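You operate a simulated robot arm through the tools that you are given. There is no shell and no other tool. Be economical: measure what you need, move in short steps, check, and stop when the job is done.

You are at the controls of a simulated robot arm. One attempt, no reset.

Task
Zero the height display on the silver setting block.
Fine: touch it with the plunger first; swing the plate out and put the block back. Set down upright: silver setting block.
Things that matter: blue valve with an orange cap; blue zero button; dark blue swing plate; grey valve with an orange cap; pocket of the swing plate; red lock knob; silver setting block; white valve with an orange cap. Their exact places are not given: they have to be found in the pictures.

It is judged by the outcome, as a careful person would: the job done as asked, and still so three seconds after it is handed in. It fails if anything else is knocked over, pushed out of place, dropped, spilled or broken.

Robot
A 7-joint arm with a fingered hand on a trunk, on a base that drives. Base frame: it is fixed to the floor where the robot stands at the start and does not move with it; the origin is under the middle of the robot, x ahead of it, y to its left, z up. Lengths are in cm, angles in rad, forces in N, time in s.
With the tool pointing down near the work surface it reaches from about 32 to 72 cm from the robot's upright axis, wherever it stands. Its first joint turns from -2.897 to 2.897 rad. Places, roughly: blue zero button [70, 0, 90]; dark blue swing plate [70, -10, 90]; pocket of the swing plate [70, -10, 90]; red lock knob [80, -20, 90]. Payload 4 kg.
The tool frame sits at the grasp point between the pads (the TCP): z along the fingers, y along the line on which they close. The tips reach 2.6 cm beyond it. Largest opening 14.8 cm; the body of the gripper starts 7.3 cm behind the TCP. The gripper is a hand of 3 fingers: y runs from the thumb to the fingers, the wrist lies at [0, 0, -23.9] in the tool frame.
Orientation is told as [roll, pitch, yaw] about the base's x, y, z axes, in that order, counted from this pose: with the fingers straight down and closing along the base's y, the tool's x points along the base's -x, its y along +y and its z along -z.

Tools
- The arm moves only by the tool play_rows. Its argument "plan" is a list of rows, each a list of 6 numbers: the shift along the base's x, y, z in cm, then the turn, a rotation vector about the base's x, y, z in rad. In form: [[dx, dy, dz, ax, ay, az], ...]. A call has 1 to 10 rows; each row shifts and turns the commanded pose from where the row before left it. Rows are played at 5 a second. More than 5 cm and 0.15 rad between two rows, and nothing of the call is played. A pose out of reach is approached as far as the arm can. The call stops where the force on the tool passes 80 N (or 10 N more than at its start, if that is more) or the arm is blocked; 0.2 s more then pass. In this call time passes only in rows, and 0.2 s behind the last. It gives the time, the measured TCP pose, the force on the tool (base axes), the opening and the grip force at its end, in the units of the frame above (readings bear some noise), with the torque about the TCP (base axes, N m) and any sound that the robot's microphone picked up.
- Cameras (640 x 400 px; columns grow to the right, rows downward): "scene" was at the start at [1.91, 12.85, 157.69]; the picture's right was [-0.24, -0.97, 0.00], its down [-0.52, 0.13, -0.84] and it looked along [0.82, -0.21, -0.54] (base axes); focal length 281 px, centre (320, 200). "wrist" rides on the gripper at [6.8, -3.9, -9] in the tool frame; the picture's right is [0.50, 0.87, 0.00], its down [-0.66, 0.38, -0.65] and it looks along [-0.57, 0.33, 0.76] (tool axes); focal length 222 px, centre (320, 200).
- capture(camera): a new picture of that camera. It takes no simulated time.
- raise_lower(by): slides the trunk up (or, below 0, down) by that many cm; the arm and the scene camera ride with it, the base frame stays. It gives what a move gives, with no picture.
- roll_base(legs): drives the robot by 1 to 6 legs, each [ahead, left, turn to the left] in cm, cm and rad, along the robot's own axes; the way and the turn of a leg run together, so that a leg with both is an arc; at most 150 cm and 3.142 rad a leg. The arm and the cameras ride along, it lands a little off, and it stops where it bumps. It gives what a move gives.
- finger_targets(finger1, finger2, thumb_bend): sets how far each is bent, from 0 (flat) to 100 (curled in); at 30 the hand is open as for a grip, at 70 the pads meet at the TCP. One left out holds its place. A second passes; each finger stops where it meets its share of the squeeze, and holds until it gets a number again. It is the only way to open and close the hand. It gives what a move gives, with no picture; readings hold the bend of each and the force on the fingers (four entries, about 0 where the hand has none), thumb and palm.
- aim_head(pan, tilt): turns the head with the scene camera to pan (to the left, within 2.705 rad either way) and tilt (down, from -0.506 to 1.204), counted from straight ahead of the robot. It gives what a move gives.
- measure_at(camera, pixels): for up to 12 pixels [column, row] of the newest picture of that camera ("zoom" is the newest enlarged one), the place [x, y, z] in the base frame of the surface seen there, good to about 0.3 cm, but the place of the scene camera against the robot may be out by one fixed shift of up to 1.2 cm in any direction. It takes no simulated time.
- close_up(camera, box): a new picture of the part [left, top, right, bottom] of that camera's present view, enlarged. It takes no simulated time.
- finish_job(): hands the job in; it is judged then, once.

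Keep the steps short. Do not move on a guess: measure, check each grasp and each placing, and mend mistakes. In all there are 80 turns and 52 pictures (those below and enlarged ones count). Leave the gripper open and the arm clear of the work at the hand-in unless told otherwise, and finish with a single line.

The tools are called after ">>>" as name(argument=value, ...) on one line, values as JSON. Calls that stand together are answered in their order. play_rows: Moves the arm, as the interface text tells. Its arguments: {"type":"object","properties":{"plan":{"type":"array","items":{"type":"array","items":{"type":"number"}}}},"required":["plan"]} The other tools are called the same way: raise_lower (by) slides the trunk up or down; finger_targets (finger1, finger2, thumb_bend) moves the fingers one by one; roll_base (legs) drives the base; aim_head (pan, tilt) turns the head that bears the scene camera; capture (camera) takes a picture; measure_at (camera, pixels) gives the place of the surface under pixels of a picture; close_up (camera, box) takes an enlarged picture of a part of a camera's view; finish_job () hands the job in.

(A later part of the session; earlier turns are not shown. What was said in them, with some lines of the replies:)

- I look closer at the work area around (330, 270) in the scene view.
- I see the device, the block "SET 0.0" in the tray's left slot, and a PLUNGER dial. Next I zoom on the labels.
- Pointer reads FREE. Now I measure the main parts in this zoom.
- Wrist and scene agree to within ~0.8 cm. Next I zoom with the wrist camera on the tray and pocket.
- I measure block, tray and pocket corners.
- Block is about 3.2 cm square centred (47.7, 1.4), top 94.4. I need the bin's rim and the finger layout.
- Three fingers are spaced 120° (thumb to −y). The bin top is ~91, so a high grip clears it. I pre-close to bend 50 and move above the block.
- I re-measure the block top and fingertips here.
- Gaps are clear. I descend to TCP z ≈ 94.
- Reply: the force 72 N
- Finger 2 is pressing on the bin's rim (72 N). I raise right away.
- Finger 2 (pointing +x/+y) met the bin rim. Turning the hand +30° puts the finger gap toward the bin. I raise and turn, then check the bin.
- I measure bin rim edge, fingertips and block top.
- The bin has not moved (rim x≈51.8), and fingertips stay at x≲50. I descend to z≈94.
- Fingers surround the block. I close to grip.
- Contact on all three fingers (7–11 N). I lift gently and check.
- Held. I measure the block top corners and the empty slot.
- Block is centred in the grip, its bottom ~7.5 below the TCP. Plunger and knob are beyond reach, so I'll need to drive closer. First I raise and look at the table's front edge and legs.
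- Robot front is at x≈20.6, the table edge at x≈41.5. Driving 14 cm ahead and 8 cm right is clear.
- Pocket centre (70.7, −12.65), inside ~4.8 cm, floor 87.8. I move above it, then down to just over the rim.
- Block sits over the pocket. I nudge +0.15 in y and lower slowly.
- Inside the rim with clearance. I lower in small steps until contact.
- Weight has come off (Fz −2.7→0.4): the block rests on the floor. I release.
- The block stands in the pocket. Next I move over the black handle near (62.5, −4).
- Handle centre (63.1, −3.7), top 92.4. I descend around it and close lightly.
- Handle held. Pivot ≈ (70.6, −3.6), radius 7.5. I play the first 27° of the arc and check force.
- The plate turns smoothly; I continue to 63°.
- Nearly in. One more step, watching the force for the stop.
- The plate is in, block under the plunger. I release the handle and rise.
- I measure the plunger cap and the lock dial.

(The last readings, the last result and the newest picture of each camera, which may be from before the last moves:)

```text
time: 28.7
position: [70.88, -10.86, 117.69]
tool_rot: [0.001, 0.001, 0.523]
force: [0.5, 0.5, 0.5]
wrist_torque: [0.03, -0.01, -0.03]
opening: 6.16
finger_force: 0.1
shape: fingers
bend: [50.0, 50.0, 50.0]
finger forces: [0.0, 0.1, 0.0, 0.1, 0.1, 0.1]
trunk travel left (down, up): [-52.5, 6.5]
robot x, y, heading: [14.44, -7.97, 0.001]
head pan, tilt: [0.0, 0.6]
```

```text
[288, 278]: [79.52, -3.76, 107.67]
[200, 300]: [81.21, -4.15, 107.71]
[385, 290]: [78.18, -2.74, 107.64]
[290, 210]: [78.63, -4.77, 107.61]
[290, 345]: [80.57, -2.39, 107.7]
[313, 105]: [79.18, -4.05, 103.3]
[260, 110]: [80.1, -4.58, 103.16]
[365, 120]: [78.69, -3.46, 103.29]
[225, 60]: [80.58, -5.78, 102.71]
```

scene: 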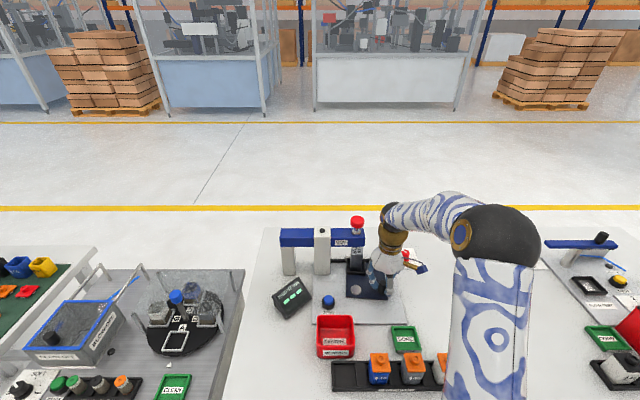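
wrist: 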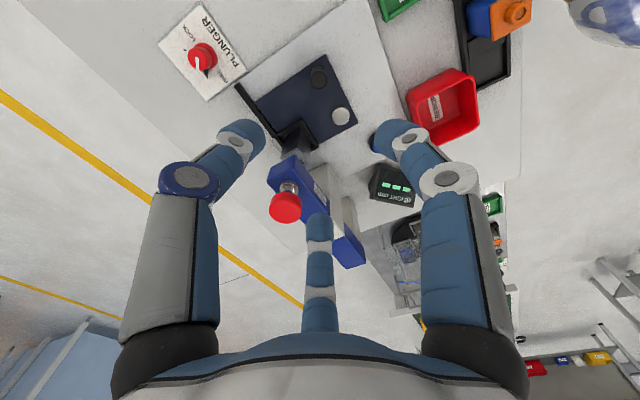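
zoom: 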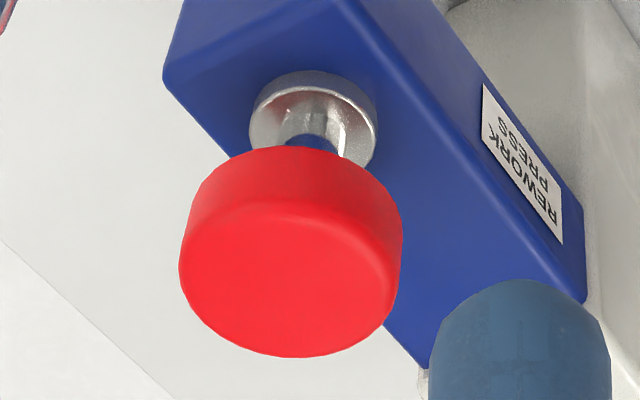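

Cap centre (79.5, −3.8), top 107.7. I close the hand to a fist point and go above it.

>>> finger_targets(finger1=70, finger2=70, thumb_bend=70)

>>> play_rows(plan=[[2.9, 2.35, 0, 0, 0, 0], [2.9, 2.35, 0, 0, 0, 0], [2.8, 2.35, -1, 0, 0, 0], [0, 0, -2, 0, 0, 0], [0, 0, -2, 0, 0, 0]])

>>> close_up(camera="scene", box=[270, 175, 430, 305])

```text
time: 29.7
position: [70.83, -10.97, 117.64]
tool_rot: [-0.001, 0.0, 0.521]
force: [0.0, -0.4, -0.2]
wrist_torque: [0.01, 0.02, 0.02]
opening: 0.0
finger_force: 0.1
shape: fingers
bend: [69.0, 69.0, 70.0]
finger forces: [0.0, 0.0, 0.1, 0.0, 0.1, 0.1]
trunk travel left (down, up): [-52.5, 6.5]
robot x, y, heading: [14.29, -7.84, -0.0]
head pan, tilt: [0.0, 0.6]
```

```text
time: 30.9
position: [78.35, -4.85, 113.23]
tool_rot: [-0.001, 0.0, 0.521]
force: [-0.3, 0.1, -0.5]
wrist_torque: [0.02, -0.01, 0.0]
opening: 0.05
finger_force: 0.1
shape: fingers
bend: [69.0, 69.0, 70.0]
finger forces: [0.0, 0.0, 0.0, 0.0, 0.0, 0.0]
out of reach, approached as far as the arm can: row 3
trunk travel left (down, up): [-52.5, 6.5]
robot x, y, heading: [14.08, -7.7, 0.0]
head pan, tilt: [0.0, 0.6]
```

```text
3.08 times, centred on (350, 240) of scene
```

zoom: 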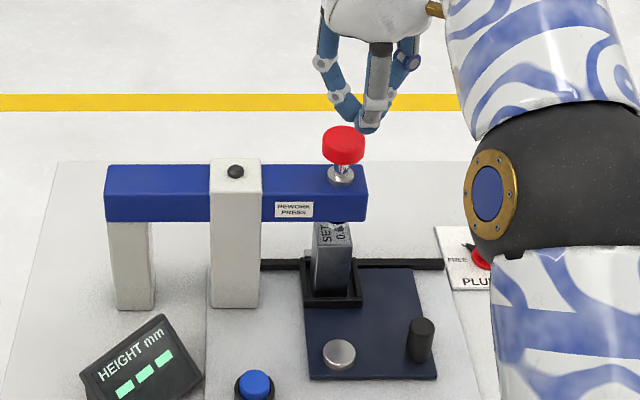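

The high row was out of reach; now lower, I correct by (+1.15, +1.05).

>>> play_rows(plan=[[1.15, 1.05, 0, 0, 0, 0], [0, 0, 0, 0, 0, 0]])

```text
time: 31.5
position: [79.5, -3.71, 113.04]
tool_rot: [0.002, -0.001, 0.522]
force: [-0.7, 0.0, -0.8]
wrist_torque: [-0.01, 0.0, -0.02]
opening: 0.02
finger_force: 0.0
shape: fingers
bend: [69.0, 69.0, 70.0]
finger forces: [0.1, 0.0, 0.0, 0.0, 0.0, 0.0]
trunk travel left (down, up): [-52.5, 6.5]
robot x, y, heading: [14.32, -7.74, -0.005]
head pan, tilt: [0.0, 0.6]
```

On target. I push down in small steps: contact is expected near z 110.3.

>>> play_rows(plan=[[0, 0, -1.5, 0, 0, 0], [0, 0, -1, 0, 0, 0], [0, 0, -0.5, 0, 0, 0], [0, 0, -0.5, 0, 0, 0]])

>>> close_up(camera="scene", box=[270, 175, 430, 305])

```text
time: 32.5
position: [79.54, -3.7, 109.56]
tool_rot: [0.0, 0.0, 0.524]
force: [0.6, -0.6, 1.9]
wrist_torque: [0.01, 0.0, 0.01]
opening: 0.0
finger_force: 1.1
shape: fingers
bend: [70.0, 70.0, 70.0]
finger forces: [0.0, 1.2, 0.0, 0.0, 0.0, 0.0]
trunk travel left (down, up): [-52.5, 6.5]
robot x, y, heading: [14.4, -7.95, -0.008]
head pan, tilt: [0.0, 0.6]
```

```text
3.08 times, centred on (350, 240) of scene
```

zoom: 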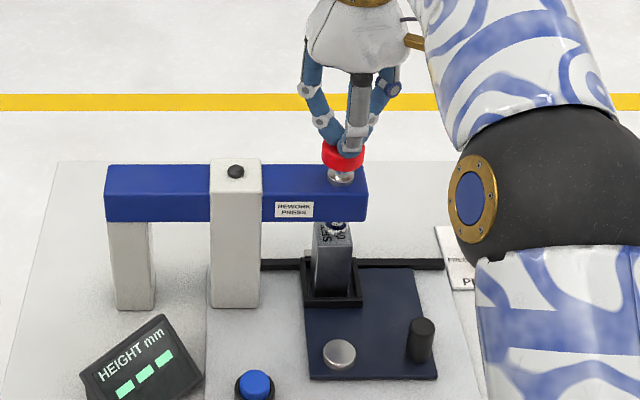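

Light resistance (2 N): the plunger is moving. I continue in small steps until it meets the block.

>>> play_rows(plan=[[0, 0, -0.4, 0, 0, 0], [0, 0, -0.3, 0, 0, 0]])

>>> close_up(camera="scene", box=[270, 215, 390, 305])

```text
time: 33.1
position: [79.6, -3.78, 108.74]
tool_rot: [0.0, 0.0, 0.523]
force: [-0.2, -0.9, 1.9]
wrist_torque: [-0.01, 0.04, 0.02]
opening: 0.02
finger_force: 1.7
shape: fingers
bend: [70.0, 70.0, 70.0]
finger forces: [1.8, 1.3, 0.1, 0.0, 0.1, 0.1]
trunk travel left (down, up): [-52.5, 6.5]
robot x, y, heading: [14.14, -7.68, -0.007]
head pan, tilt: [0.0, 0.6]
```

```text
4.44 times, centred on (330, 260) of scene
```

zoom: 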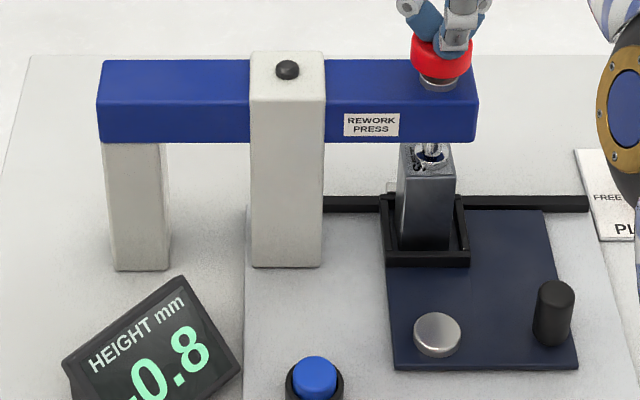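

Display shows a reading (…0.8), so it touches. I press a bit more, watch the force, then lift off to see whether it stays.

>>> play_rows(plan=[[0, 0, -0.15, 0, 0, 0]])

>>> play_rows(plan=[[0, 0, 0.8, 0, 0, 0], [0, 0, 1.5, 0, 0, 0], [0, 0, 1, 0, 0, 0]])

>>> close_up(camera="scene", box=[270, 205, 410, 310])

```text
time: 33.5
position: [79.49, -3.8, 108.77]
tool_rot: [-0.003, -0.003, 0.522]
force: [1.1, 0.8, 11.0]
wrist_torque: [0.01, -0.02, 0.0]
opening: 0.02
finger_force: 7.0
shape: fingers
bend: [70.0, 70.0, 70.0]
finger forces: [3.8, 4.3, 0.0, 0.1, 5.0, 0.1]
trunk travel left (down, up): [-52.5, 6.5]
robot x, y, heading: [14.31, -7.78, -0.005]
head pan, tilt: [0.0, 0.6]
```

```text
time: 34.3
position: [79.47, -3.85, 111.99]
tool_rot: [0.0, 0.0, 0.523]
force: [0.4, 0.1, 0.4]
wrist_torque: [0.02, 0.0, -0.03]
opening: 0.0
finger_force: 0.1
shape: fingers
bend: [70.0, 70.0, 70.0]
finger forces: [0.0, 0.1, 0.0, 0.0, 0.0, 0.0]
trunk travel left (down, up): [-52.5, 6.5]
robot x, y, heading: [14.65, -7.81, -0.002]
head pan, tilt: [0.0, 0.6]
```

```text
3.81 times, centred on (340, 258) of scene
```

zoom: 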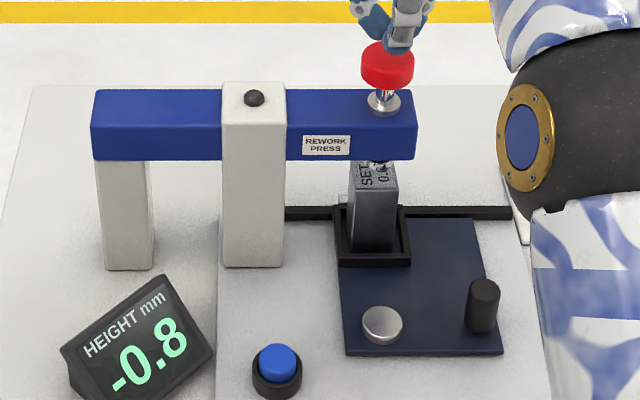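

The plunger springs up but the display holds −0.8. Next, the blue ZERO button: I move above (66, 4.1).

>>> play_rows(plan=[[-3.4, 2, 0, 0, 0, 0], [-3.4, 2, 0, 0, 0, 0], [-3.4, 2, 0, 0, 0, 0], [-3.3, 1.9, 0, 0, 0, 0], [0, 0, -4, 0, 0, 0], [0, 0, -4, 0, 0, 0]])

>>> close_up(camera="wrist", box=[200, 40, 440, 260])

```text
time: 35.7
position: [66.4, 4.07, 103.92]
tool_rot: [0.0, 0.001, 0.522]
force: [-0.8, -0.3, 0.0]
wrist_torque: [0.0, -0.04, 0.0]
opening: 0.0
finger_force: 0.1
shape: fingers
bend: [70.0, 70.0, 70.0]
finger forces: [0.1, 0.0, 0.0, 0.0, 0.0, 0.1]
trunk travel left (down, up): [-52.5, 6.5]
robot x, y, heading: [14.21, -7.54, 0.002]
head pan, tilt: [0.0, 0.6]
```

```text
1.82 times, centred on (320, 150) of wrist
```

zoom: 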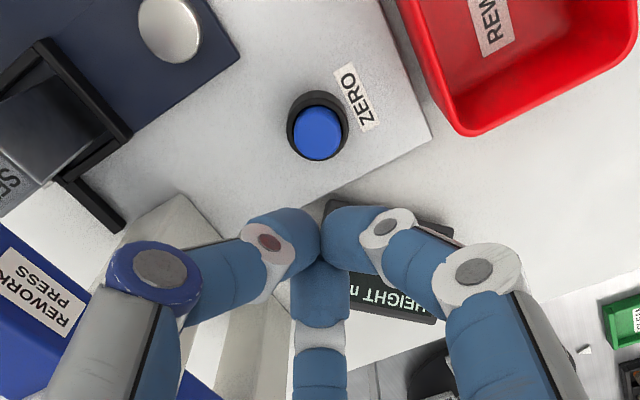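

>>> measure_at(camera="zoom", pixels=[[318, 134], [300, 134], [335, 134], [318, 115], [318, 153], [290, 125], [346, 125]])

```text
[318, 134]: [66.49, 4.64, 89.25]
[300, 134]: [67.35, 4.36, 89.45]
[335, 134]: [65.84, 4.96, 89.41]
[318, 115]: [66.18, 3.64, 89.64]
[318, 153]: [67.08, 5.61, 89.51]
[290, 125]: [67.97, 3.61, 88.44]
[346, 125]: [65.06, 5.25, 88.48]
```

Button centre (66.5, 4.6), top 89.4. I descend to just above it, then press gently.

>>> play_rows(plan=[[0.1, 0.5, -4, 0, 0, 0], [0, 0, -4, 0, 0, 0], [0, 0, -2.5, 0, 0, 0], [0, 0, -0.7, 0, 0, 0], [0, 0, -0.5, 0, 0, 0]])

>>> close_up(camera="scene", box=[250, 205, 390, 310])

```text
time: 36.9
position: [66.22, 4.59, 92.15]
tool_rot: [-0.002, -0.001, 0.522]
force: [-0.9, 0.1, -0.7]
wrist_torque: [-0.01, -0.01, 0.03]
opening: 0.01
finger_force: 0.1
shape: fingers
bend: [70.0, 70.0, 70.0]
finger forces: [0.0, 0.0, 0.0, 0.0, 0.1, 0.0]
trunk travel left (down, up): [-52.5, 6.5]
robot x, y, heading: [14.47, -7.43, -0.005]
head pan, tilt: [0.0, 0.6]
```

```text
3.81 times, centred on (320, 258) of scene
```

zoom: 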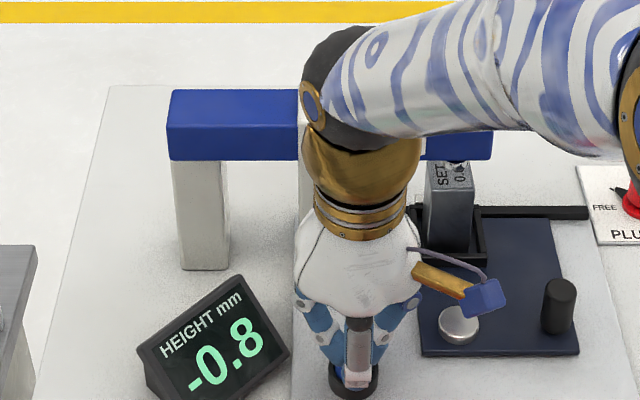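

Not yet touching (force ~0), display still −0.8. I press on in 0.2–0.3 steps.

>>> play_rows(plan=[[0.1, 0, -0.3, 0, 0, 0], [0, 0, -0.2, 0, 0, 0]])

>>> close_up(camera="scene", box=[250, 205, 390, 310])

```text
time: 37.5
position: [66.26, 4.63, 91.63]
tool_rot: [0.001, 0.0, 0.522]
force: [0.0, -0.1, 1.0]
wrist_torque: [-0.02, 0.03, 0.02]
opening: 0.02
finger_force: 1.3
shape: fingers
bend: [70.0, 70.0, 70.0]
finger forces: [0.1, 1.6, 0.0, 0.0, 0.1, 0.1]
trunk travel left (down, up): [-52.5, 6.5]
robot x, y, heading: [14.24, -8.09, 0.001]
head pan, tilt: [0.0, 0.6]
heard: click
```

```text
3.81 times, centred on (320, 258) of scene
```

zoom: 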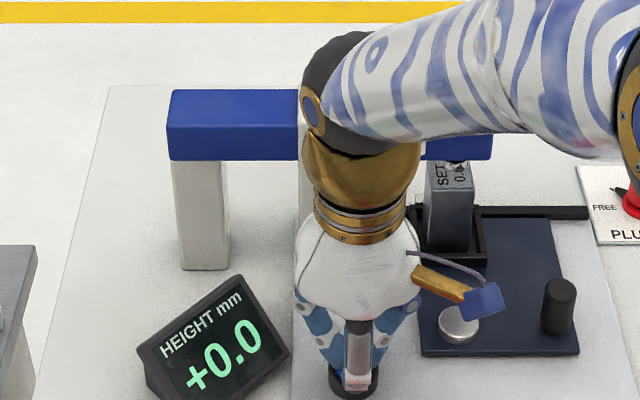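

Click, display +0.0. I lift off, move above the handle at about (70.8, −11.2) and open the hand.

>>> play_rows(plan=[[0, 0, 4, 0, 0, 0], [0, 0, 4, 0, 0, 0], [0, 0, 4, 0, 0, 0], [1.1, -3.9, 0, 0, 0, 0], [1.1, -3.9, 0, 0, 0, 0], [1.1, -4, 0, 0, 0, 0], [1.2, -4, 0, 0, 0, 0]])

>>> finger_targets(finger1=50, finger2=50, thumb_bend=50)

>>> capture(camera="wrist")

```text
time: 39.1
position: [70.98, -11.06, 103.63]
tool_rot: [0.0, 0.0, 0.525]
force: [-0.5, 0.6, -0.5]
wrist_torque: [0.0, 0.03, 0.0]
opening: 0.01
finger_force: 0.2
shape: fingers
bend: [70.0, 70.0, 70.0]
finger forces: [0.0, 0.0, 0.0, 0.0, 0.0, 0.0]
trunk travel left (down, up): [-52.5, 6.5]
robot x, y, heading: [14.41, -7.74, -0.005]
head pan, tilt: [0.0, 0.6]
```

```text
time: 40.1
position: [70.79, -10.99, 103.64]
tool_rot: [-0.001, 0.0, 0.522]
force: [-0.6, -0.1, 0.4]
wrist_torque: [0.0, -0.02, -0.02]
opening: 6.17
finger_force: 0.1
shape: fingers
bend: [50.0, 50.0, 50.0]
finger forces: [0.0, 0.0, 0.0, 0.0, 0.0, 0.0]
trunk travel left (down, up): [-52.5, 6.5]
robot x, y, heading: [14.19, -7.67, -0.004]
head pan, tilt: [0.0, 0.6]
```

```text
12 pictures are left
```

wrist: 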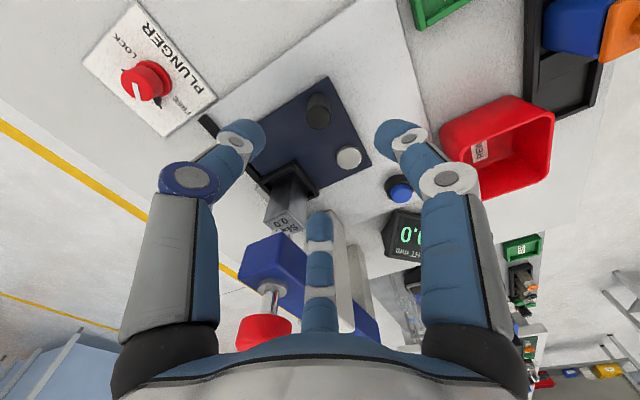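

>>> measure_at(camera="wrist", pixels=[[319, 118], [308, 116], [329, 118], [320, 126], [318, 103], [349, 158], [312, 100]])

```text
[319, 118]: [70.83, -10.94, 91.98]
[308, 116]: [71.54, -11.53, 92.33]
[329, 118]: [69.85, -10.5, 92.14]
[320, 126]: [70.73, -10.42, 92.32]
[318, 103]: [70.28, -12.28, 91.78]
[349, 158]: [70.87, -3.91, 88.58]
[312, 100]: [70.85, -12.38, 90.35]
```

Handle centre ≈ (70.7, −11.1), right below. I descend and grip.

>>> play_rows(plan=[[0, 0, -4, 0, 0, 0], [0, 0, -4, 0, 0, 0], [0, 0, -2.5, 0, 0, 0], [0, 0, -1.5, 0, 0, 0]])

>>> finger_targets(finger1=70, finger2=70, thumb_bend=70)

```text
time: 41.1
position: [70.95, -11.19, 91.75]
tool_rot: [0.002, 0.001, 0.521]
force: [-0.6, 0.3, -0.1]
wrist_torque: [0.02, 0.03, 0.0]
opening: 6.17
finger_force: 0.0
shape: fingers
bend: [50.0, 50.0, 50.0]
finger forces: [0.0, 0.0, 0.0, 0.1, 0.0, 0.0]
trunk travel left (down, up): [-52.5, 6.5]
robot x, y, heading: [14.35, -7.97, -0.0]
head pan, tilt: [0.0, 0.6]
```

```text
time: 42.1
position: [71.02, -11.16, 91.83]
tool_rot: [0.001, -0.001, 0.523]
force: [0.4, -2.0, -3.1]
wrist_torque: [-0.05, 0.0, -0.02]
opening: 1.51
finger_force: 8.1
shape: fingers
bend: [64.0, 64.0, 66.0]
finger forces: [4.7, 5.1, 0.1, 0.0, 6.7, 0.0]
trunk travel left (down, up): [-52.5, 6.5]
robot x, y, heading: [14.13, -7.67, -0.001]
head pan, tilt: [0.0, 0.6]
```

Gripped. I play the arc backwards, first half.

>>> play_rows(plan=[[-1.173, 0.092, 0, 0, 0, 0], [-1.145, 0.275, 0, 0, 0, 0], [-1.087, 0.45, 0, 0, 0, 0], [-1.003, 0.615, 0, 0, 0, 0], [-0.895, 0.765, 0, 0, 0, 0]])

>>> play_rows(plan=[[-0.765, 0.895, 0, 0, 0, 0], [-0.615, 1.003, 0, 0, 0, 0], [-0.45, 1.087, 0, 0, 0, 0], [-0.275, 1.145, 0, 0, 0, 0], [-0.092, 1.1, 0, 0, 0, 0]])

>>> capture(camera="wrist")

```text
time: 43.3
position: [65.38, -8.91, 91.63]
tool_rot: [0.001, 0.0, 0.524]
force: [-2.5, -3.0, 1.7]
wrist_torque: [-0.11, 0.07, -0.1]
opening: 1.62
finger_force: 9.4
shape: fingers
bend: [65.0, 65.0, 67.0]
finger forces: [7.0, 5.8, 0.0, 0.1, 6.0, 0.0]
trunk travel left (down, up): [-52.5, 6.5]
robot x, y, heading: [14.38, -7.83, -0.008]
head pan, tilt: [0.0, 0.6]
```

```text
time: 44.5
position: [63.29, -3.88, 91.61]
tool_rot: [0.0, 0.0, 0.523]
force: [3.6, -6.1, -1.2]
wrist_torque: [-0.13, -0.02, -0.15]
opening: 1.57
finger_force: 10.8
shape: fingers
bend: [66.0, 66.0, 67.0]
finger forces: [5.0, 8.6, 0.0, 0.0, 7.9, 0.1]
trunk travel left (down, up): [-52.5, 6.5]
robot x, y, heading: [14.23, -8.12, -0.002]
head pan, tilt: [0.0, 0.6]
```

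```text
11 pictures are left
```

wrist: 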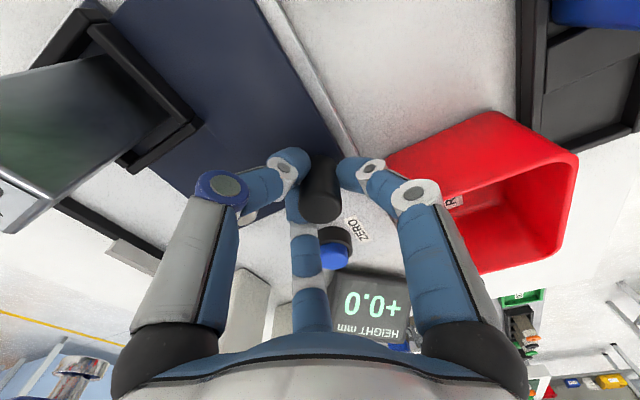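

Almost fully out. I nudge +0.4 in y to the stop, then release and rise.

>>> play_rows(plan=[[0, 0.25, 0, 0, 0, 0], [0, 0.25, 0, 0, 0, 0]])

>>> finger_targets(finger1=50, finger2=50, thumb_bend=50)

>>> play_rows(plan=[[0, 0, 2, 0, 0, 0], [0, 0, 4, 0, 0, 0], [0, 0, 5, 0, 0, 0], [0, 0, 4, 0, 0, 0], [2.3, -3, 0, 0, 0, 0], [2.3, -3, 0, 0, 0, 0], [2.6, -2.7, 0, 0, 0, 0]])

>>> capture(camera="wrist")

```text
time: 45.1
position: [63.41, -3.58, 91.7]
tool_rot: [0.001, 0.002, 0.521]
force: [1.6, -16.5, -0.5]
wrist_torque: [-0.42, -0.04, -0.26]
opening: 1.66
finger_force: 12.5
shape: fingers
bend: [66.0, 67.0, 66.0]
finger forces: [3.3, 8.4, 0.1, 0.0, 13.5, 0.0]
trunk travel left (down, up): [-52.5, 6.5]
robot x, y, heading: [14.34, -8.1, 0.001]
head pan, tilt: [0.0, 0.6]
```

```text
time: 46.1
position: [63.28, -3.17, 91.65]
tool_rot: [0.0, -0.001, 0.524]
force: [-1.1, 0.6, 0.3]
wrist_torque: [0.0, 0.03, 0.02]
opening: 6.16
finger_force: 0.1
shape: fingers
bend: [50.0, 50.0, 50.0]
finger forces: [0.1, 0.0, 0.0, 0.1, 0.0, 0.0]
trunk travel left (down, up): [-52.5, 6.5]
robot x, y, heading: [14.15, -7.82, 0.003]
head pan, tilt: [0.0, 0.6]
```

```text
time: 47.7
position: [70.44, -11.86, 106.82]
tool_rot: [0.0, 0.0, 0.522]
force: [0.1, -0.2, -0.7]
wrist_torque: [-0.03, 0.02, 0.02]
opening: 6.18
finger_force: 0.0
shape: fingers
bend: [50.0, 50.0, 50.0]
finger forces: [0.1, 0.0, 0.0, 0.0, 0.1, 0.1]
trunk travel left (down, up): [-52.5, 6.5]
robot x, y, heading: [14.29, -7.88, -0.001]
head pan, tilt: [0.0, 0.6]
```

```text
10 pictures are left
```

wrist: 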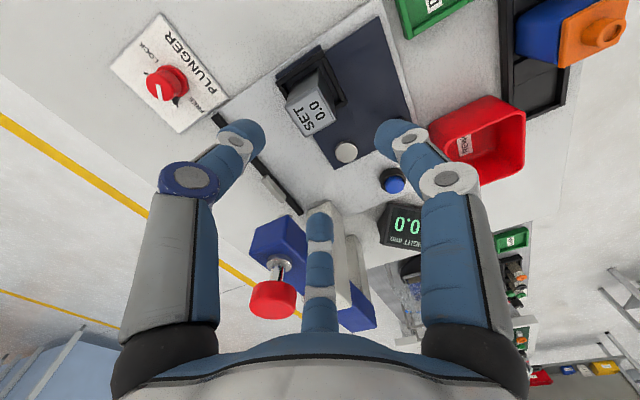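

Stop reached (16 N). I zoom on the block for its exact place.

>>> close_up(camera="wrist", box=[265, 30, 375, 150])

```text
3.33 times, centred on (320, 90) of wrist
```

zoom: 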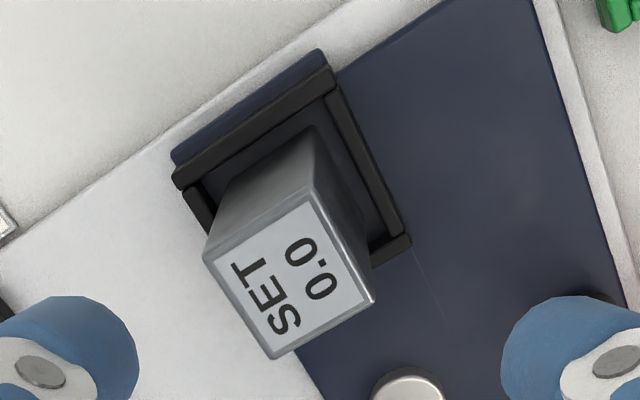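

>>> measure_at(camera="zoom", pixels=[[212, 258], [308, 194], [367, 293], [277, 350], [290, 278], [182, 178], [330, 80], [405, 245]])

```text
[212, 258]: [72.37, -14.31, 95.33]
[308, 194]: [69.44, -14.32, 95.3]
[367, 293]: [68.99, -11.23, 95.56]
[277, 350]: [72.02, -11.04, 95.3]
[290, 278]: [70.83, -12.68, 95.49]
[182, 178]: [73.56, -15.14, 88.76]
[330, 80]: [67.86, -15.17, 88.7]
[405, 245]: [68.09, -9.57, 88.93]
```

Block centre (70.7, −12.7), turned about +0.1 rad. I align the yaw by +0.1 and descend around it.

>>> play_rows(plan=[[0.2, -0.8, 0, 0, 0, 0.1], [0, 0, -4, 0, 0, 0], [0, 0, -4, 0, 0, 0], [0, 0, -2.2, 0, 0, 0], [0, 0, -1.4, 0, 0, 0]])

>>> finger_targets(finger1=70, finger2=70, thumb_bend=70)

>>> play_rows(plan=[[0, 0, 1, 0, 0, 0], [0, 0, 2, 0, 0, 0]])

>>> close_up(camera="wrist", box=[200, 80, 440, 260])

```text
time: 48.9
position: [70.66, -12.7, 95.06]
tool_rot: [0.0, 0.001, 0.624]
force: [-0.2, -0.4, -0.1]
wrist_torque: [-0.03, 0.0, -0.02]
opening: 6.16
finger_force: 0.2
shape: fingers
bend: [50.0, 50.0, 50.0]
finger forces: [0.0, 0.0, 0.0, 0.1, 0.0, 0.0]
trunk travel left (down, up): [-52.5, 6.5]
robot x, y, heading: [14.01, -7.85, -0.001]
head pan, tilt: [0.0, 0.6]
```

```text
time: 49.9
position: [70.67, -12.63, 95.07]
tool_rot: [0.0, 0.0, 0.623]
force: [0.5, -0.5, -0.3]
wrist_torque: [-0.03, -0.01, -0.04]
opening: 2.68
finger_force: 13.8
shape: fingers
bend: [61.0, 59.0, 62.0]
finger forces: [7.6, 9.6, 0.1, 0.1, 10.0, 0.0]
trunk travel left (down, up): [-52.5, 6.5]
robot x, y, heading: [14.3, -7.85, -0.004]
head pan, tilt: [0.0, 0.6]
```

```text
time: 50.5
position: [70.61, -12.83, 98.06]
tool_rot: [0.001, 0.001, 0.621]
force: [-0.1, 0.3, -2.6]
wrist_torque: [-0.03, 0.03, -0.02]
opening: 2.67
finger_force: 13.4
shape: fingers
bend: [61.0, 59.0, 63.0]
finger forces: [7.5, 9.6, 0.0, 0.1, 10.0, 0.1]
trunk travel left (down, up): [-52.5, 6.5]
robot x, y, heading: [14.45, -7.77, 0.004]
head pan, tilt: [0.0, 0.6]
```

```text
2.22 times, centred on (320, 170) of wrist
```

zoom: 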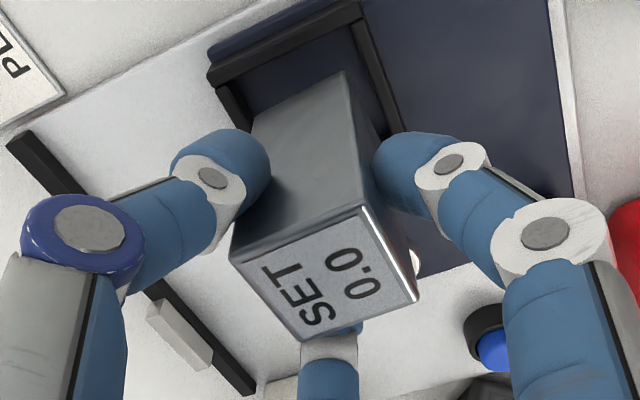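

Held. I measure the block corners for its offset and yaw in the hand.

>>> measure_at(camera="zoom", pixels=[[238, 258], [359, 212], [412, 295], [306, 335], [325, 275], [366, 202], [418, 288], [230, 255]])

```text
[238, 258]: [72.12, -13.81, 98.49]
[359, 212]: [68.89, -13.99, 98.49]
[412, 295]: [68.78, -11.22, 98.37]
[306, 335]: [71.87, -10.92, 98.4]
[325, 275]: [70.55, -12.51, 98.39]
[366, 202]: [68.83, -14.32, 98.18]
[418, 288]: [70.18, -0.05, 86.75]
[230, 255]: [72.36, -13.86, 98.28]
```

Block yaw ≈ +0.07, offset (−0.1, +0.25) from the TCP. I raise, turn −0.07 and go back over the tray slot.

>>> play_rows(plan=[[0, 0, 4, 0, 0, -0.07], [0, 0, 5, 0, 0, 0], [-3.8, 2.3, 4, 0, 0, 0], [-3.8, 2.3, 0, 0, 0, 0], [-3.8, 2.3, 0, 0, 0, 0], [-3.8, 2.3, 0, 0, 0, 0], [-3.8, 2.3, 0, 0, 0, 0], [-3.8, 2.4, 0, 0, 0, 0]])

>>> play_rows(plan=[[0, 0, -4, 0, 0, 0], [0, 0, -4, 0, 0, 0], [0, 0, -3.5, 0, 0, 0]])

>>> close_up(camera="wrist", box=[180, 20, 480, 260])

```text
refused: row 3 steps farther than a row can; nothing moved
```

```text
time: 51.1
position: [71.49, -12.85, 91.9]
tool_rot: [-0.026, -0.028, 0.621]
force: [0.1, 0.5, 44.8]
wrist_torque: [0.39, -0.06, 0.06]
opening: 1.82
finger_force: 32.1
shape: fingers
bend: [65.0, 59.0, 65.0]
finger forces: [12.0, 32.7, 0.0, 0.1, 19.6, 0.0]
trunk travel left (down, up): [-52.5, 6.5]
robot x, y, heading: [14.04, -7.89, -0.0]
head pan, tilt: [0.0, 0.6]
stopped in row 3: the force on the tool passed its limit at 122 N (the readings are from after the stop); the commanded pose is now the measured one
```

```text
1.67 times, centred on (330, 140) of wrist
```

zoom: 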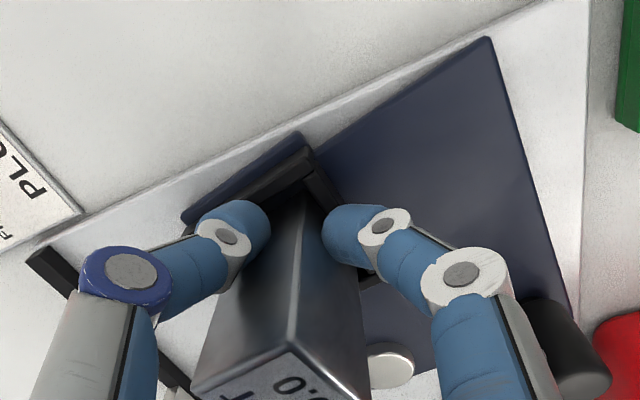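

My mistake: the first plan was refused (step over 5 cm) and the dependent descent still ran, pushing the block back into the pocket (stopped on force). I relieve the pressure slightly, and look before anything else.

>>> play_rows(plan=[[0, 0, 0.4, 0, 0, 0], [0, 0, 0.4, 0.026, 0.028, 0]])

>>> capture(camera="wrist")

```text
time: 51.7
position: [71.35, -12.95, 91.97]
tool_rot: [0.021, -0.009, 0.619]
force: [0.5, -1.5, 2.8]
wrist_torque: [-0.03, -0.06, 0.02]
opening: 1.83
finger_force: 13.4
shape: fingers
bend: [65.0, 60.0, 65.0]
finger forces: [4.3, 10.8, 0.0, 0.0, 11.6, 0.1]
trunk travel left (down, up): [-52.5, 6.5]
robot x, y, heading: [14.34, -8.26, -0.001]
head pan, tilt: [0.0, 0.6]
```

```text
6 pictures are left
```

wrist: 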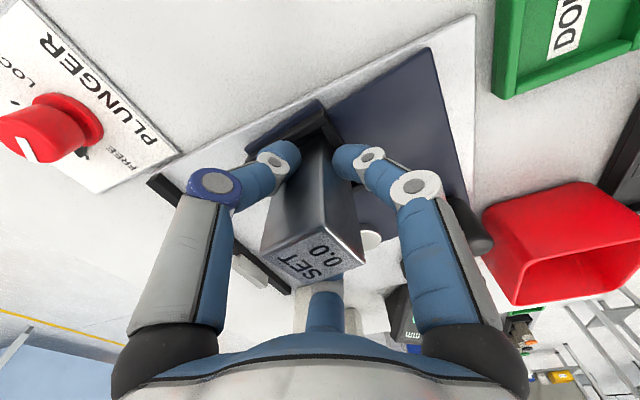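

Block still stands in the pocket; force is ~3 N now. I release it there.

>>> finger_targets(finger1=50, finger2=50, thumb_bend=50)

```text
time: 52.7
position: [71.26, -12.86, 92.12]
tool_rot: [0.021, -0.012, 0.62]
force: [0.3, -0.2, 0.3]
wrist_torque: [-0.01, 0.03, 0.02]
opening: 6.16
finger_force: 0.0
shape: fingers
bend: [50.0, 50.0, 50.0]
finger forces: [0.0, 0.0, 0.1, 0.1, 0.1, 0.1]
trunk travel left (down, up): [-52.5, 6.5]
robot x, y, heading: [14.32, -7.69, -0.0]
head pan, tilt: [0.0, 0.6]
```

Free. I rise straight up and level the tool.

>>> play_rows(plan=[[0, 0, 2, 0, 0, 0], [0, 0, 4, 0, 0, 0], [0, 0, 4, -0.021, 0.012, 0], [0, 0, 4, 0, 0, 0]])

>>> close_up(camera="wrist", box=[150, 0, 430, 230])

```text
time: 53.7
position: [71.22, -12.93, 106.11]
tool_rot: [0.008, 0.01, 0.622]
force: [0.5, -0.2, -0.3]
wrist_torque: [-0.02, -0.03, 0.01]
opening: 6.15
finger_force: 0.0
shape: fingers
bend: [50.0, 50.0, 50.0]
finger forces: [0.1, 0.0, 0.0, 0.1, 0.1, 0.1]
trunk travel left (down, up): [-52.5, 6.5]
robot x, y, heading: [14.41, -8.0, -0.0]
head pan, tilt: [0.0, 0.6]
```

```text
1.74 times, centred on (290, 115) of wrist
```

zoom: 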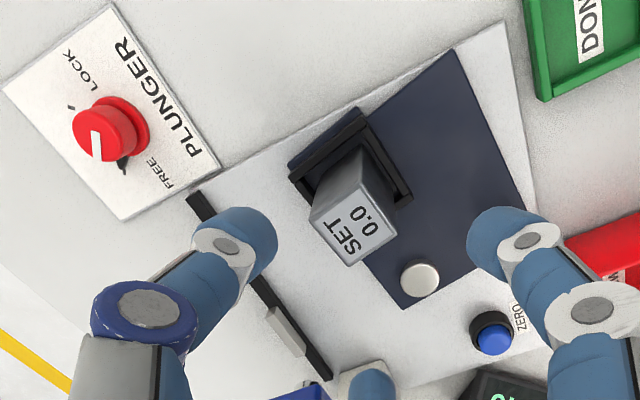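

Everything is intact. I measure the block top and pocket again.

>>> measure_at(camera="zoom", pixels=[[315, 214], [360, 186], [390, 232], [348, 261], [354, 224], [293, 178], [360, 120], [405, 198], [455, 60], [400, 300]])

```text
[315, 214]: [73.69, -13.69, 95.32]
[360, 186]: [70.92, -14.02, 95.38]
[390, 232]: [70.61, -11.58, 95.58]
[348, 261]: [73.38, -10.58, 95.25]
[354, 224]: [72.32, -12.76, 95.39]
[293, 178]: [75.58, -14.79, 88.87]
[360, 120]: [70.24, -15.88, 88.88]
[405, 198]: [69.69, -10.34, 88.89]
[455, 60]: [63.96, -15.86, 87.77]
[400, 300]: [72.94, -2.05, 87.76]
```

The plate swung ~0.2 rad; block is now at (72.2, −12.6), yaw ≈0.15. I'll regrip it there and later push the plate fully out.

>>> play_rows(plan=[[1.0, 0.3, 0, -0.008, -0.01, 0.05], [0, 0, -4, 0, 0, 0], [0, 0, -4, 0, 0, 0], [0, 0, -2, 0, 0, 0], [0, 0, -1, 0, 0, 0]])

```text
time: 54.9
position: [72.31, -12.35, 95.13]
tool_rot: [-0.003, 0.007, 0.669]
force: [0.2, -0.1, -0.6]
wrist_torque: [-0.01, 0.02, 0.0]
opening: 6.17
finger_force: 0.1
shape: fingers
bend: [50.0, 50.0, 50.0]
finger forces: [0.0, 0.0, 0.1, 0.0, 0.0, 0.0]
trunk travel left (down, up): [-52.5, 6.5]
robot x, y, heading: [14.5, -7.58, 0.0]
head pan, tilt: [0.0, 0.6]
```

Around the block without contact. I close.

>>> finger_targets(finger1=70, finger2=70, thumb_bend=70)

```text
time: 55.9
position: [72.39, -12.41, 95.1]
tool_rot: [-0.003, 0.007, 0.669]
force: [0.2, 0.0, -0.3]
wrist_torque: [0.0, 0.02, -0.03]
opening: 2.71
finger_force: 14.3
shape: fingers
bend: [61.0, 58.0, 63.0]
finger forces: [7.9, 9.3, 0.1, 0.0, 10.6, 0.1]
trunk travel left (down, up): [-52.5, 6.5]
robot x, y, heading: [14.15, -8.03, -0.003]
head pan, tilt: [0.0, 0.6]
```

Gripped as before. I lift straight up by 14 cm.

>>> play_rows(plan=[[0, 0, 1.5, 0, 0, 0], [0, 0, 3, 0, 0, 0], [0, 0, 4, 0, 0, 0], [0, 0, 4, 0, 0, -0.07], [0, 0, 1.5, 0, 0, -0.07]])

```text
time: 57.1
position: [72.07, -12.49, 109.0]
tool_rot: [-0.003, 0.008, 0.528]
force: [0.0, -0.4, -2.6]
wrist_torque: [0.0, -0.02, 0.0]
opening: 2.69
finger_force: 14.2
shape: fingers
bend: [61.0, 58.0, 63.0]
finger forces: [7.7, 9.3, 0.1, 0.0, 10.6, 0.0]
trunk travel left (down, up): [-52.5, 6.5]
robot x, y, heading: [14.03, -7.71, -0.004]
head pan, tilt: [0.0, 0.6]
```

Block held (−2.6 N). I move over the tray slot at this height.

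>>> play_rows(plan=[[-4, 2.25, 0, 0, 0, 0], [-4, 2.25, 0, 0, 0, 0], [-4, 2.25, 0, 0, 0, 0], [-4, 2.25, 0, 0, 0, 0], [-4, 2.25, 0, 0, 0, 0], [-4.4, 2.45, 0, 0, 0, 0]])

```text
refused: row 6 steps farther than a row can; nothing moved
```

>>> play_rows(plan=[[-3.5, 1.95, 0, 0, 0, 0], [-3.5, 1.95, 0, 0, 0, 0], [-3.5, 1.95, 0, 0, 0, 0], [-3.5, 1.95, 0, 0, 0, 0], [-3.5, 1.95, 0, 0, 0, 0], [-3.5, 1.95, 0, 0, 0, 0], [-3.4, 2.0, 0, 0, 0, 0]])

```text
time: 58.7
position: [47.98, 1.09, 109.07]
tool_rot: [-0.005, 0.006, 0.528]
force: [0.5, -0.6, -2.4]
wrist_torque: [-0.02, 0.01, -0.01]
opening: 2.64
finger_force: 13.7
shape: fingers
bend: [61.0, 58.0, 63.0]
finger forces: [7.8, 9.5, 0.0, 0.0, 10.4, 0.1]
trunk travel left (down, up): [-52.5, 6.5]
robot x, y, heading: [14.4, -7.67, -0.003]
head pan, tilt: [0.0, 0.6]
```

Arrived. I lower to z ≈ 98 (block bottom ~90.5, over the 87.6 rim) and look.

>>> play_rows(plan=[[0, 0, -4, 0, 0, 0], [0, 0, -4, 0, 0, 0], [-0.2, 0.1, -2.5, 0, 0, 0]])

>>> close_up(camera="wrist", box=[200, 60, 440, 260])

```text
time: 59.5
position: [47.7, 1.34, 98.49]
tool_rot: [-0.005, 0.008, 0.531]
force: [0.4, 0.1, -3.0]
wrist_torque: [0.0, 0.02, 0.0]
opening: 2.67
finger_force: 13.9
shape: fingers
bend: [61.0, 58.0, 63.0]
finger forces: [7.4, 9.3, 0.0, 0.0, 10.3, 0.1]
trunk travel left (down, up): [-52.5, 6.5]
robot x, y, heading: [14.35, -7.56, -0.005]
head pan, tilt: [0.0, 0.6]
```

```text
2.00 times, centred on (320, 160) of wrist
```

zoom: 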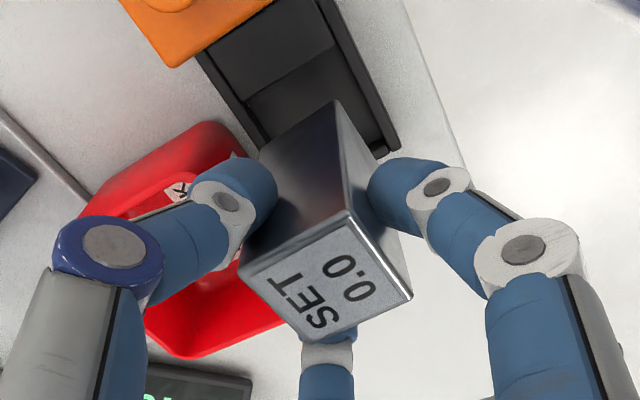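

>>> measure_at(camera="zoom", pixels=[[350, 218], [405, 295], [312, 335], [250, 270], [328, 285], [250, 106], [333, 48], [386, 155], [340, 70], [372, 140], [258, 132], [250, 120]])

```text
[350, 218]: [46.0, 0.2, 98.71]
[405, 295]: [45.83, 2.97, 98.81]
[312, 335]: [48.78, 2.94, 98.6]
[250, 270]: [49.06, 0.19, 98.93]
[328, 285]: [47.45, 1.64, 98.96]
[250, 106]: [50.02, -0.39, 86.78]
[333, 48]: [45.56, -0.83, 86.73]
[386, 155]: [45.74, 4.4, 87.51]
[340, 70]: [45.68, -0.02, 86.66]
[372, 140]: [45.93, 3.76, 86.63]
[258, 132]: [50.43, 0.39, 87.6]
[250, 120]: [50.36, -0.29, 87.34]
```

Block centre (47.4, 1.6), slot centre about (47.75, 1.5). I shift +0.3 in x and lower to near the floor.

>>> play_rows(plan=[[0.3, -0.1, -1, 0, 0, 0], [0, 0, -1.5, 0, 0, 0], [0, 0, -1, 0, 0, 0], [0, 0, -0.4, 0, 0, 0]])

```text
time: 60.5
position: [48.05, 1.12, 94.82]
tool_rot: [-0.002, 0.007, 0.53]
force: [0.6, -0.3, -3.2]
wrist_torque: [-0.02, 0.01, -0.01]
opening: 2.61
finger_force: 13.3
shape: fingers
bend: [61.0, 58.0, 63.0]
finger forces: [7.4, 9.5, 0.1, 0.0, 10.5, 0.0]
trunk travel left (down, up): [-52.5, 6.5]
robot x, y, heading: [14.32, -7.89, -0.004]
head pan, tilt: [0.0, 0.6]
```

Still hanging freely. I lower in 0.2 steps to contact.

>>> play_rows(plan=[[0, 0.1, -0.2, 0, 0, 0], [0, 0, -0.2, 0, 0, 0], [0, 0, -0.2, 0, 0, 0]])

```text
time: 61.3
position: [47.96, 1.21, 94.16]
tool_rot: [-0.003, 0.008, 0.529]
force: [0.4, 1.0, -0.7]
wrist_torque: [-0.03, 0.0, 0.02]
opening: 2.64
finger_force: 13.3
shape: fingers
bend: [61.0, 58.0, 63.0]
finger forces: [7.5, 9.2, 0.0, 0.1, 10.6, 0.0]
trunk travel left (down, up): [-52.5, 6.5]
robot x, y, heading: [14.38, -7.87, -0.004]
head pan, tilt: [0.0, 0.6]
```

Weight mostly off (−0.7 N). A hair lower, then release.

>>> play_rows(plan=[[0, 0, -0.08, 0, 0, 0]])

>>> finger_targets(finger1=51, finger2=51, thumb_bend=51)

```text
time: 61.7
position: [47.91, 1.21, 94.07]
tool_rot: [-0.004, 0.007, 0.531]
force: [0.4, -1.0, 4.7]
wrist_torque: [0.01, -0.01, -0.01]
opening: 2.62
finger_force: 13.7
shape: fingers
bend: [61.0, 58.0, 63.0]
finger forces: [7.9, 9.1, 0.0, 0.0, 11.4, 0.1]
trunk travel left (down, up): [-52.5, 6.5]
robot x, y, heading: [14.41, -7.9, 0.003]
head pan, tilt: [0.0, 0.6]
```

```text
time: 62.7
position: [47.94, 1.33, 94.07]
tool_rot: [-0.005, 0.006, 0.531]
force: [-0.5, -0.1, -0.2]
wrist_torque: [-0.03, -0.03, 0.01]
opening: 5.85
finger_force: 0.1
shape: fingers
bend: [51.0, 51.0, 51.0]
finger forces: [0.0, 0.1, 0.0, 0.0, 0.0, 0.0]
trunk travel left (down, up): [-52.5, 6.5]
robot x, y, heading: [14.32, -7.58, -0.003]
head pan, tilt: [0.0, 0.6]
```

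Released. I rise and go over to the handle, near (63.3, −5).

>>> play_rows(plan=[[0, 0, 2, 0, 0, 0], [0, 0, 4, 0, 0, 0], [0, 0, 4.5, 0, 0, 0], [3.8, -1.6, 1.5, 0, 0, 0], [3.8, -1.6, 0, 0, 0, 0], [3.8, -1.6, 0, 0, 0, 0], [3.8, -1.6, 0, 0, 0, 0]])

>>> capture(camera="wrist")

```text
time: 64.3
position: [63.05, -5.16, 105.9]
tool_rot: [-0.002, 0.007, 0.531]
force: [-0.9, 0.1, -0.2]
wrist_torque: [0.02, 0.01, -0.05]
opening: 5.87
finger_force: 0.1
shape: fingers
bend: [51.0, 51.0, 51.0]
finger forces: [0.0, 0.0, 0.0, 0.1, 0.0, 0.0]
trunk travel left (down, up): [-52.5, 6.5]
robot x, y, heading: [14.54, -8.19, -0.004]
head pan, tilt: [0.0, 0.6]
```

```text
3 pictures are left
```

wrist: 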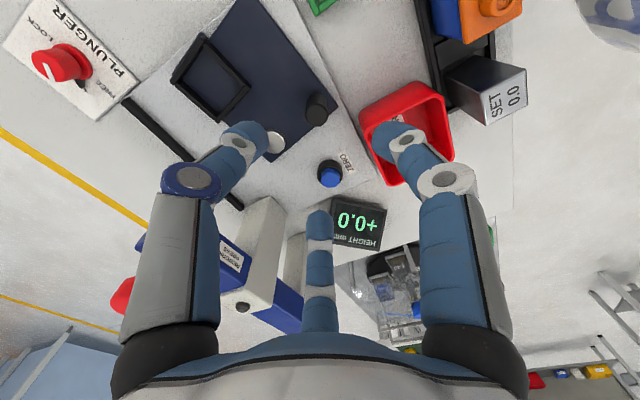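

Block stands in its slot, display still +0.0. I measure block, pocket and handle.

>>> measure_at(camera="wrist", pixels=[[490, 95], [500, 67], [525, 70], [486, 122], [524, 100], [316, 101], [317, 110], [318, 125], [170, 82], [204, 37], [248, 90], [207, 117]])

```text
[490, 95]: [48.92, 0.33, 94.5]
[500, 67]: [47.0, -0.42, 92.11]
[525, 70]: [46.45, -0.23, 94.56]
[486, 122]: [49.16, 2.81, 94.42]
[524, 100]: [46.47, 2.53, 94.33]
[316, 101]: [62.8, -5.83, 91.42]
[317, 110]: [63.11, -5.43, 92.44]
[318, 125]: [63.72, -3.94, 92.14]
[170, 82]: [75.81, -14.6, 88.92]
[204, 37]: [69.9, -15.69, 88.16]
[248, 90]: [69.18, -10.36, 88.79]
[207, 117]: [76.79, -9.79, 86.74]
```

Block upright in place (top 94.4). Handle centre ≈ (63.3, −4.9), so the plate is ~10° off its start. I grip the handle and bring it to the stop.

>>> play_rows(plan=[[0.2, 0.2, -4, 0, 0, 0], [0, 0, -4, 0, 0, 0], [0, 0, -4, 0, 0, 0], [0, 0, -2.2, 0, 0, 0]])

>>> finger_targets(finger1=70, finger2=70, thumb_bend=70)

```text
time: 65.3
position: [63.48, -4.79, 91.89]
tool_rot: [-0.005, 0.006, 0.531]
force: [0.9, 0.7, 0.1]
wrist_torque: [0.01, 0.0, 0.04]
opening: 5.86
finger_force: 0.0
shape: fingers
bend: [51.0, 51.0, 51.0]
finger forces: [0.1, 0.0, 0.1, 0.0, 0.0, 0.0]
trunk travel left (down, up): [-52.5, 6.5]
robot x, y, heading: [14.55, -7.75, -0.006]
head pan, tilt: [0.0, 0.6]
```

```text
time: 66.3
position: [63.49, -4.77, 91.91]
tool_rot: [-0.004, 0.008, 0.531]
force: [1.1, -0.8, -2.3]
wrist_torque: [-0.03, 0.03, -0.01]
opening: 1.5
finger_force: 8.5
shape: fingers
bend: [65.0, 64.0, 66.0]
finger forces: [4.4, 5.2, 0.0, 0.0, 6.5, 0.1]
trunk travel left (down, up): [-52.5, 6.5]
robot x, y, heading: [14.42, -7.99, -0.006]
head pan, tilt: [0.0, 0.6]
```

Gripped. I move it along the arc to the stop.

>>> play_rows(plan=[[-0.15, 0.6, 0, 0, 0, 0], [-0.05, 0.5, 0, 0, 0, 0], [0, 0.3, 0, 0, 0, 0]])

```text
time: 67.1
position: [63.26, -3.65, 91.85]
tool_rot: [-0.006, 0.007, 0.527]
force: [1.3, -4.4, 0.3]
wrist_torque: [-0.05, -0.02, -0.1]
opening: 1.52
finger_force: 9.4
shape: fingers
bend: [65.0, 64.0, 66.0]
finger forces: [3.7, 6.0, 0.0, 0.1, 9.4, 0.1]
trunk travel left (down, up): [-52.5, 6.5]
robot x, y, heading: [14.54, -7.77, -0.002]
head pan, tilt: [0.0, 0.6]
5 turns are left
```

One small nudge to the stop, then release and rise clear.

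>>> play_rows(plan=[[0, 0.2, 0, 0, 0, 0]])

>>> finger_targets(finger1=50, finger2=50, thumb_bend=50)

>>> play_rows(plan=[[0, 0, 2, 0, 0, 0], [0, 0, 4, 0, 0, 0], [0, 0, 5, 0, 0, 0], [0, 0, 5, 0, 0, 0], [0, 0, 5, 0, 0, 0]])

>>> capture(camera="wrist")

```text
time: 67.5
position: [63.11, -3.42, 91.85]
tool_rot: [-0.004, 0.008, 0.528]
force: [-0.1, -8.5, 1.9]
wrist_torque: [-0.18, -0.02, -0.09]
opening: 1.53
finger_force: 10.2
shape: fingers
bend: [66.0, 64.0, 65.0]
finger forces: [3.4, 5.0, 0.0, 0.1, 11.9, 0.0]
trunk travel left (down, up): [-52.5, 6.5]
robot x, y, heading: [14.53, -7.72, -0.005]
head pan, tilt: [0.0, 0.6]
```

```text
time: 68.5
position: [63.23, -3.35, 91.84]
tool_rot: [-0.003, 0.007, 0.53]
force: [0.6, 0.0, -0.2]
wrist_torque: [-0.02, 0.01, -0.02]
opening: 6.16
finger_force: 0.2
shape: fingers
bend: [50.0, 50.0, 50.0]
finger forces: [0.0, 0.1, 0.0, 0.0, 0.0, 0.0]
trunk travel left (down, up): [-52.5, 6.5]
robot x, y, heading: [14.53, -7.81, -0.002]
head pan, tilt: [0.0, 0.6]
```

```text
time: 69.7
position: [63.04, -3.04, 113.02]
tool_rot: [-0.004, 0.006, 0.53]
force: [1.0, 0.6, -0.3]
wrist_torque: [-0.02, 0.02, 0.01]
opening: 6.2
finger_force: 0.0
shape: fingers
bend: [50.0, 50.0, 50.0]
finger forces: [0.1, 0.0, 0.0, 0.0, 0.0, 0.0]
trunk travel left (down, up): [-52.5, 6.5]
robot x, y, heading: [14.45, -7.43, -0.007]
head pan, tilt: [0.0, 0.6]
```

```text
2 pictures are left
4 turns are left
```

wrist: 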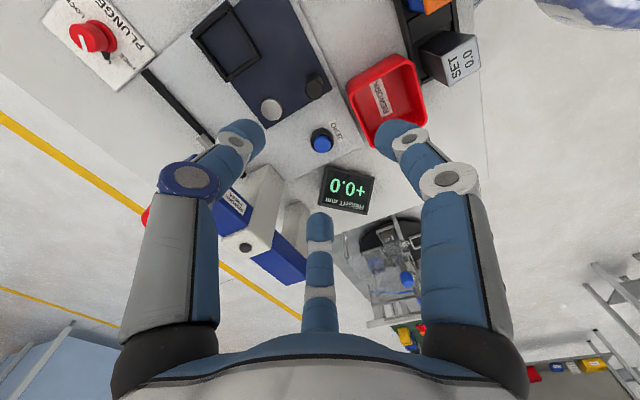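

Plate is out at its stop, the block is upright in its slot, and the display reads +0.0. I open the hand fully and rise a little more.

>>> finger_targets(finger1=30, finger2=30, thumb_bend=30)

>>> play_rows(plan=[[-2, -1, 4, 0, 0, 0], [-2, -1, 4, 0, 0, 0]])

```text
time: 70.7
position: [62.92, -3.05, 112.81]
tool_rot: [-0.002, 0.006, 0.531]
force: [1.0, -0.7, 0.2]
wrist_torque: [-0.03, 0.0, 0.01]
opening: 12.65
finger_force: 0.0
shape: fingers
bend: [30.0, 30.0, 30.0]
finger forces: [0.0, 0.0, 0.0, 0.0, 0.0, 0.0]
trunk travel left (down, up): [-52.5, 6.5]
robot x, y, heading: [14.36, -7.6, -0.001]
head pan, tilt: [0.0, 0.6]
```

```text
time: 71.3
position: [58.93, -5.35, 121.08]
tool_rot: [-0.004, 0.006, 0.531]
force: [0.1, 0.2, 0.0]
wrist_torque: [-0.01, -0.03, 0.04]
opening: 12.69
finger_force: 0.1
shape: fingers
bend: [30.0, 30.0, 30.0]
finger forces: [0.0, 0.0, 0.0, 0.0, 0.0, 0.0]
trunk travel left (down, up): [-52.5, 6.5]
robot x, y, heading: [14.6, -7.87, -0.004]
head pan, tilt: [0.0, 0.6]
3 turns are left
```

>>> finish_job()

```text
The job is handed in.
```

The height display was zeroed on the silver block (+0.0) after the plunger touched it; the plate is swung out and the block is upright in its slot, though a wrong move of mine pressed the block back into the pocket (about 122 N) and a finger pressed the red bin's rim (about 72 N), with no damage seen.
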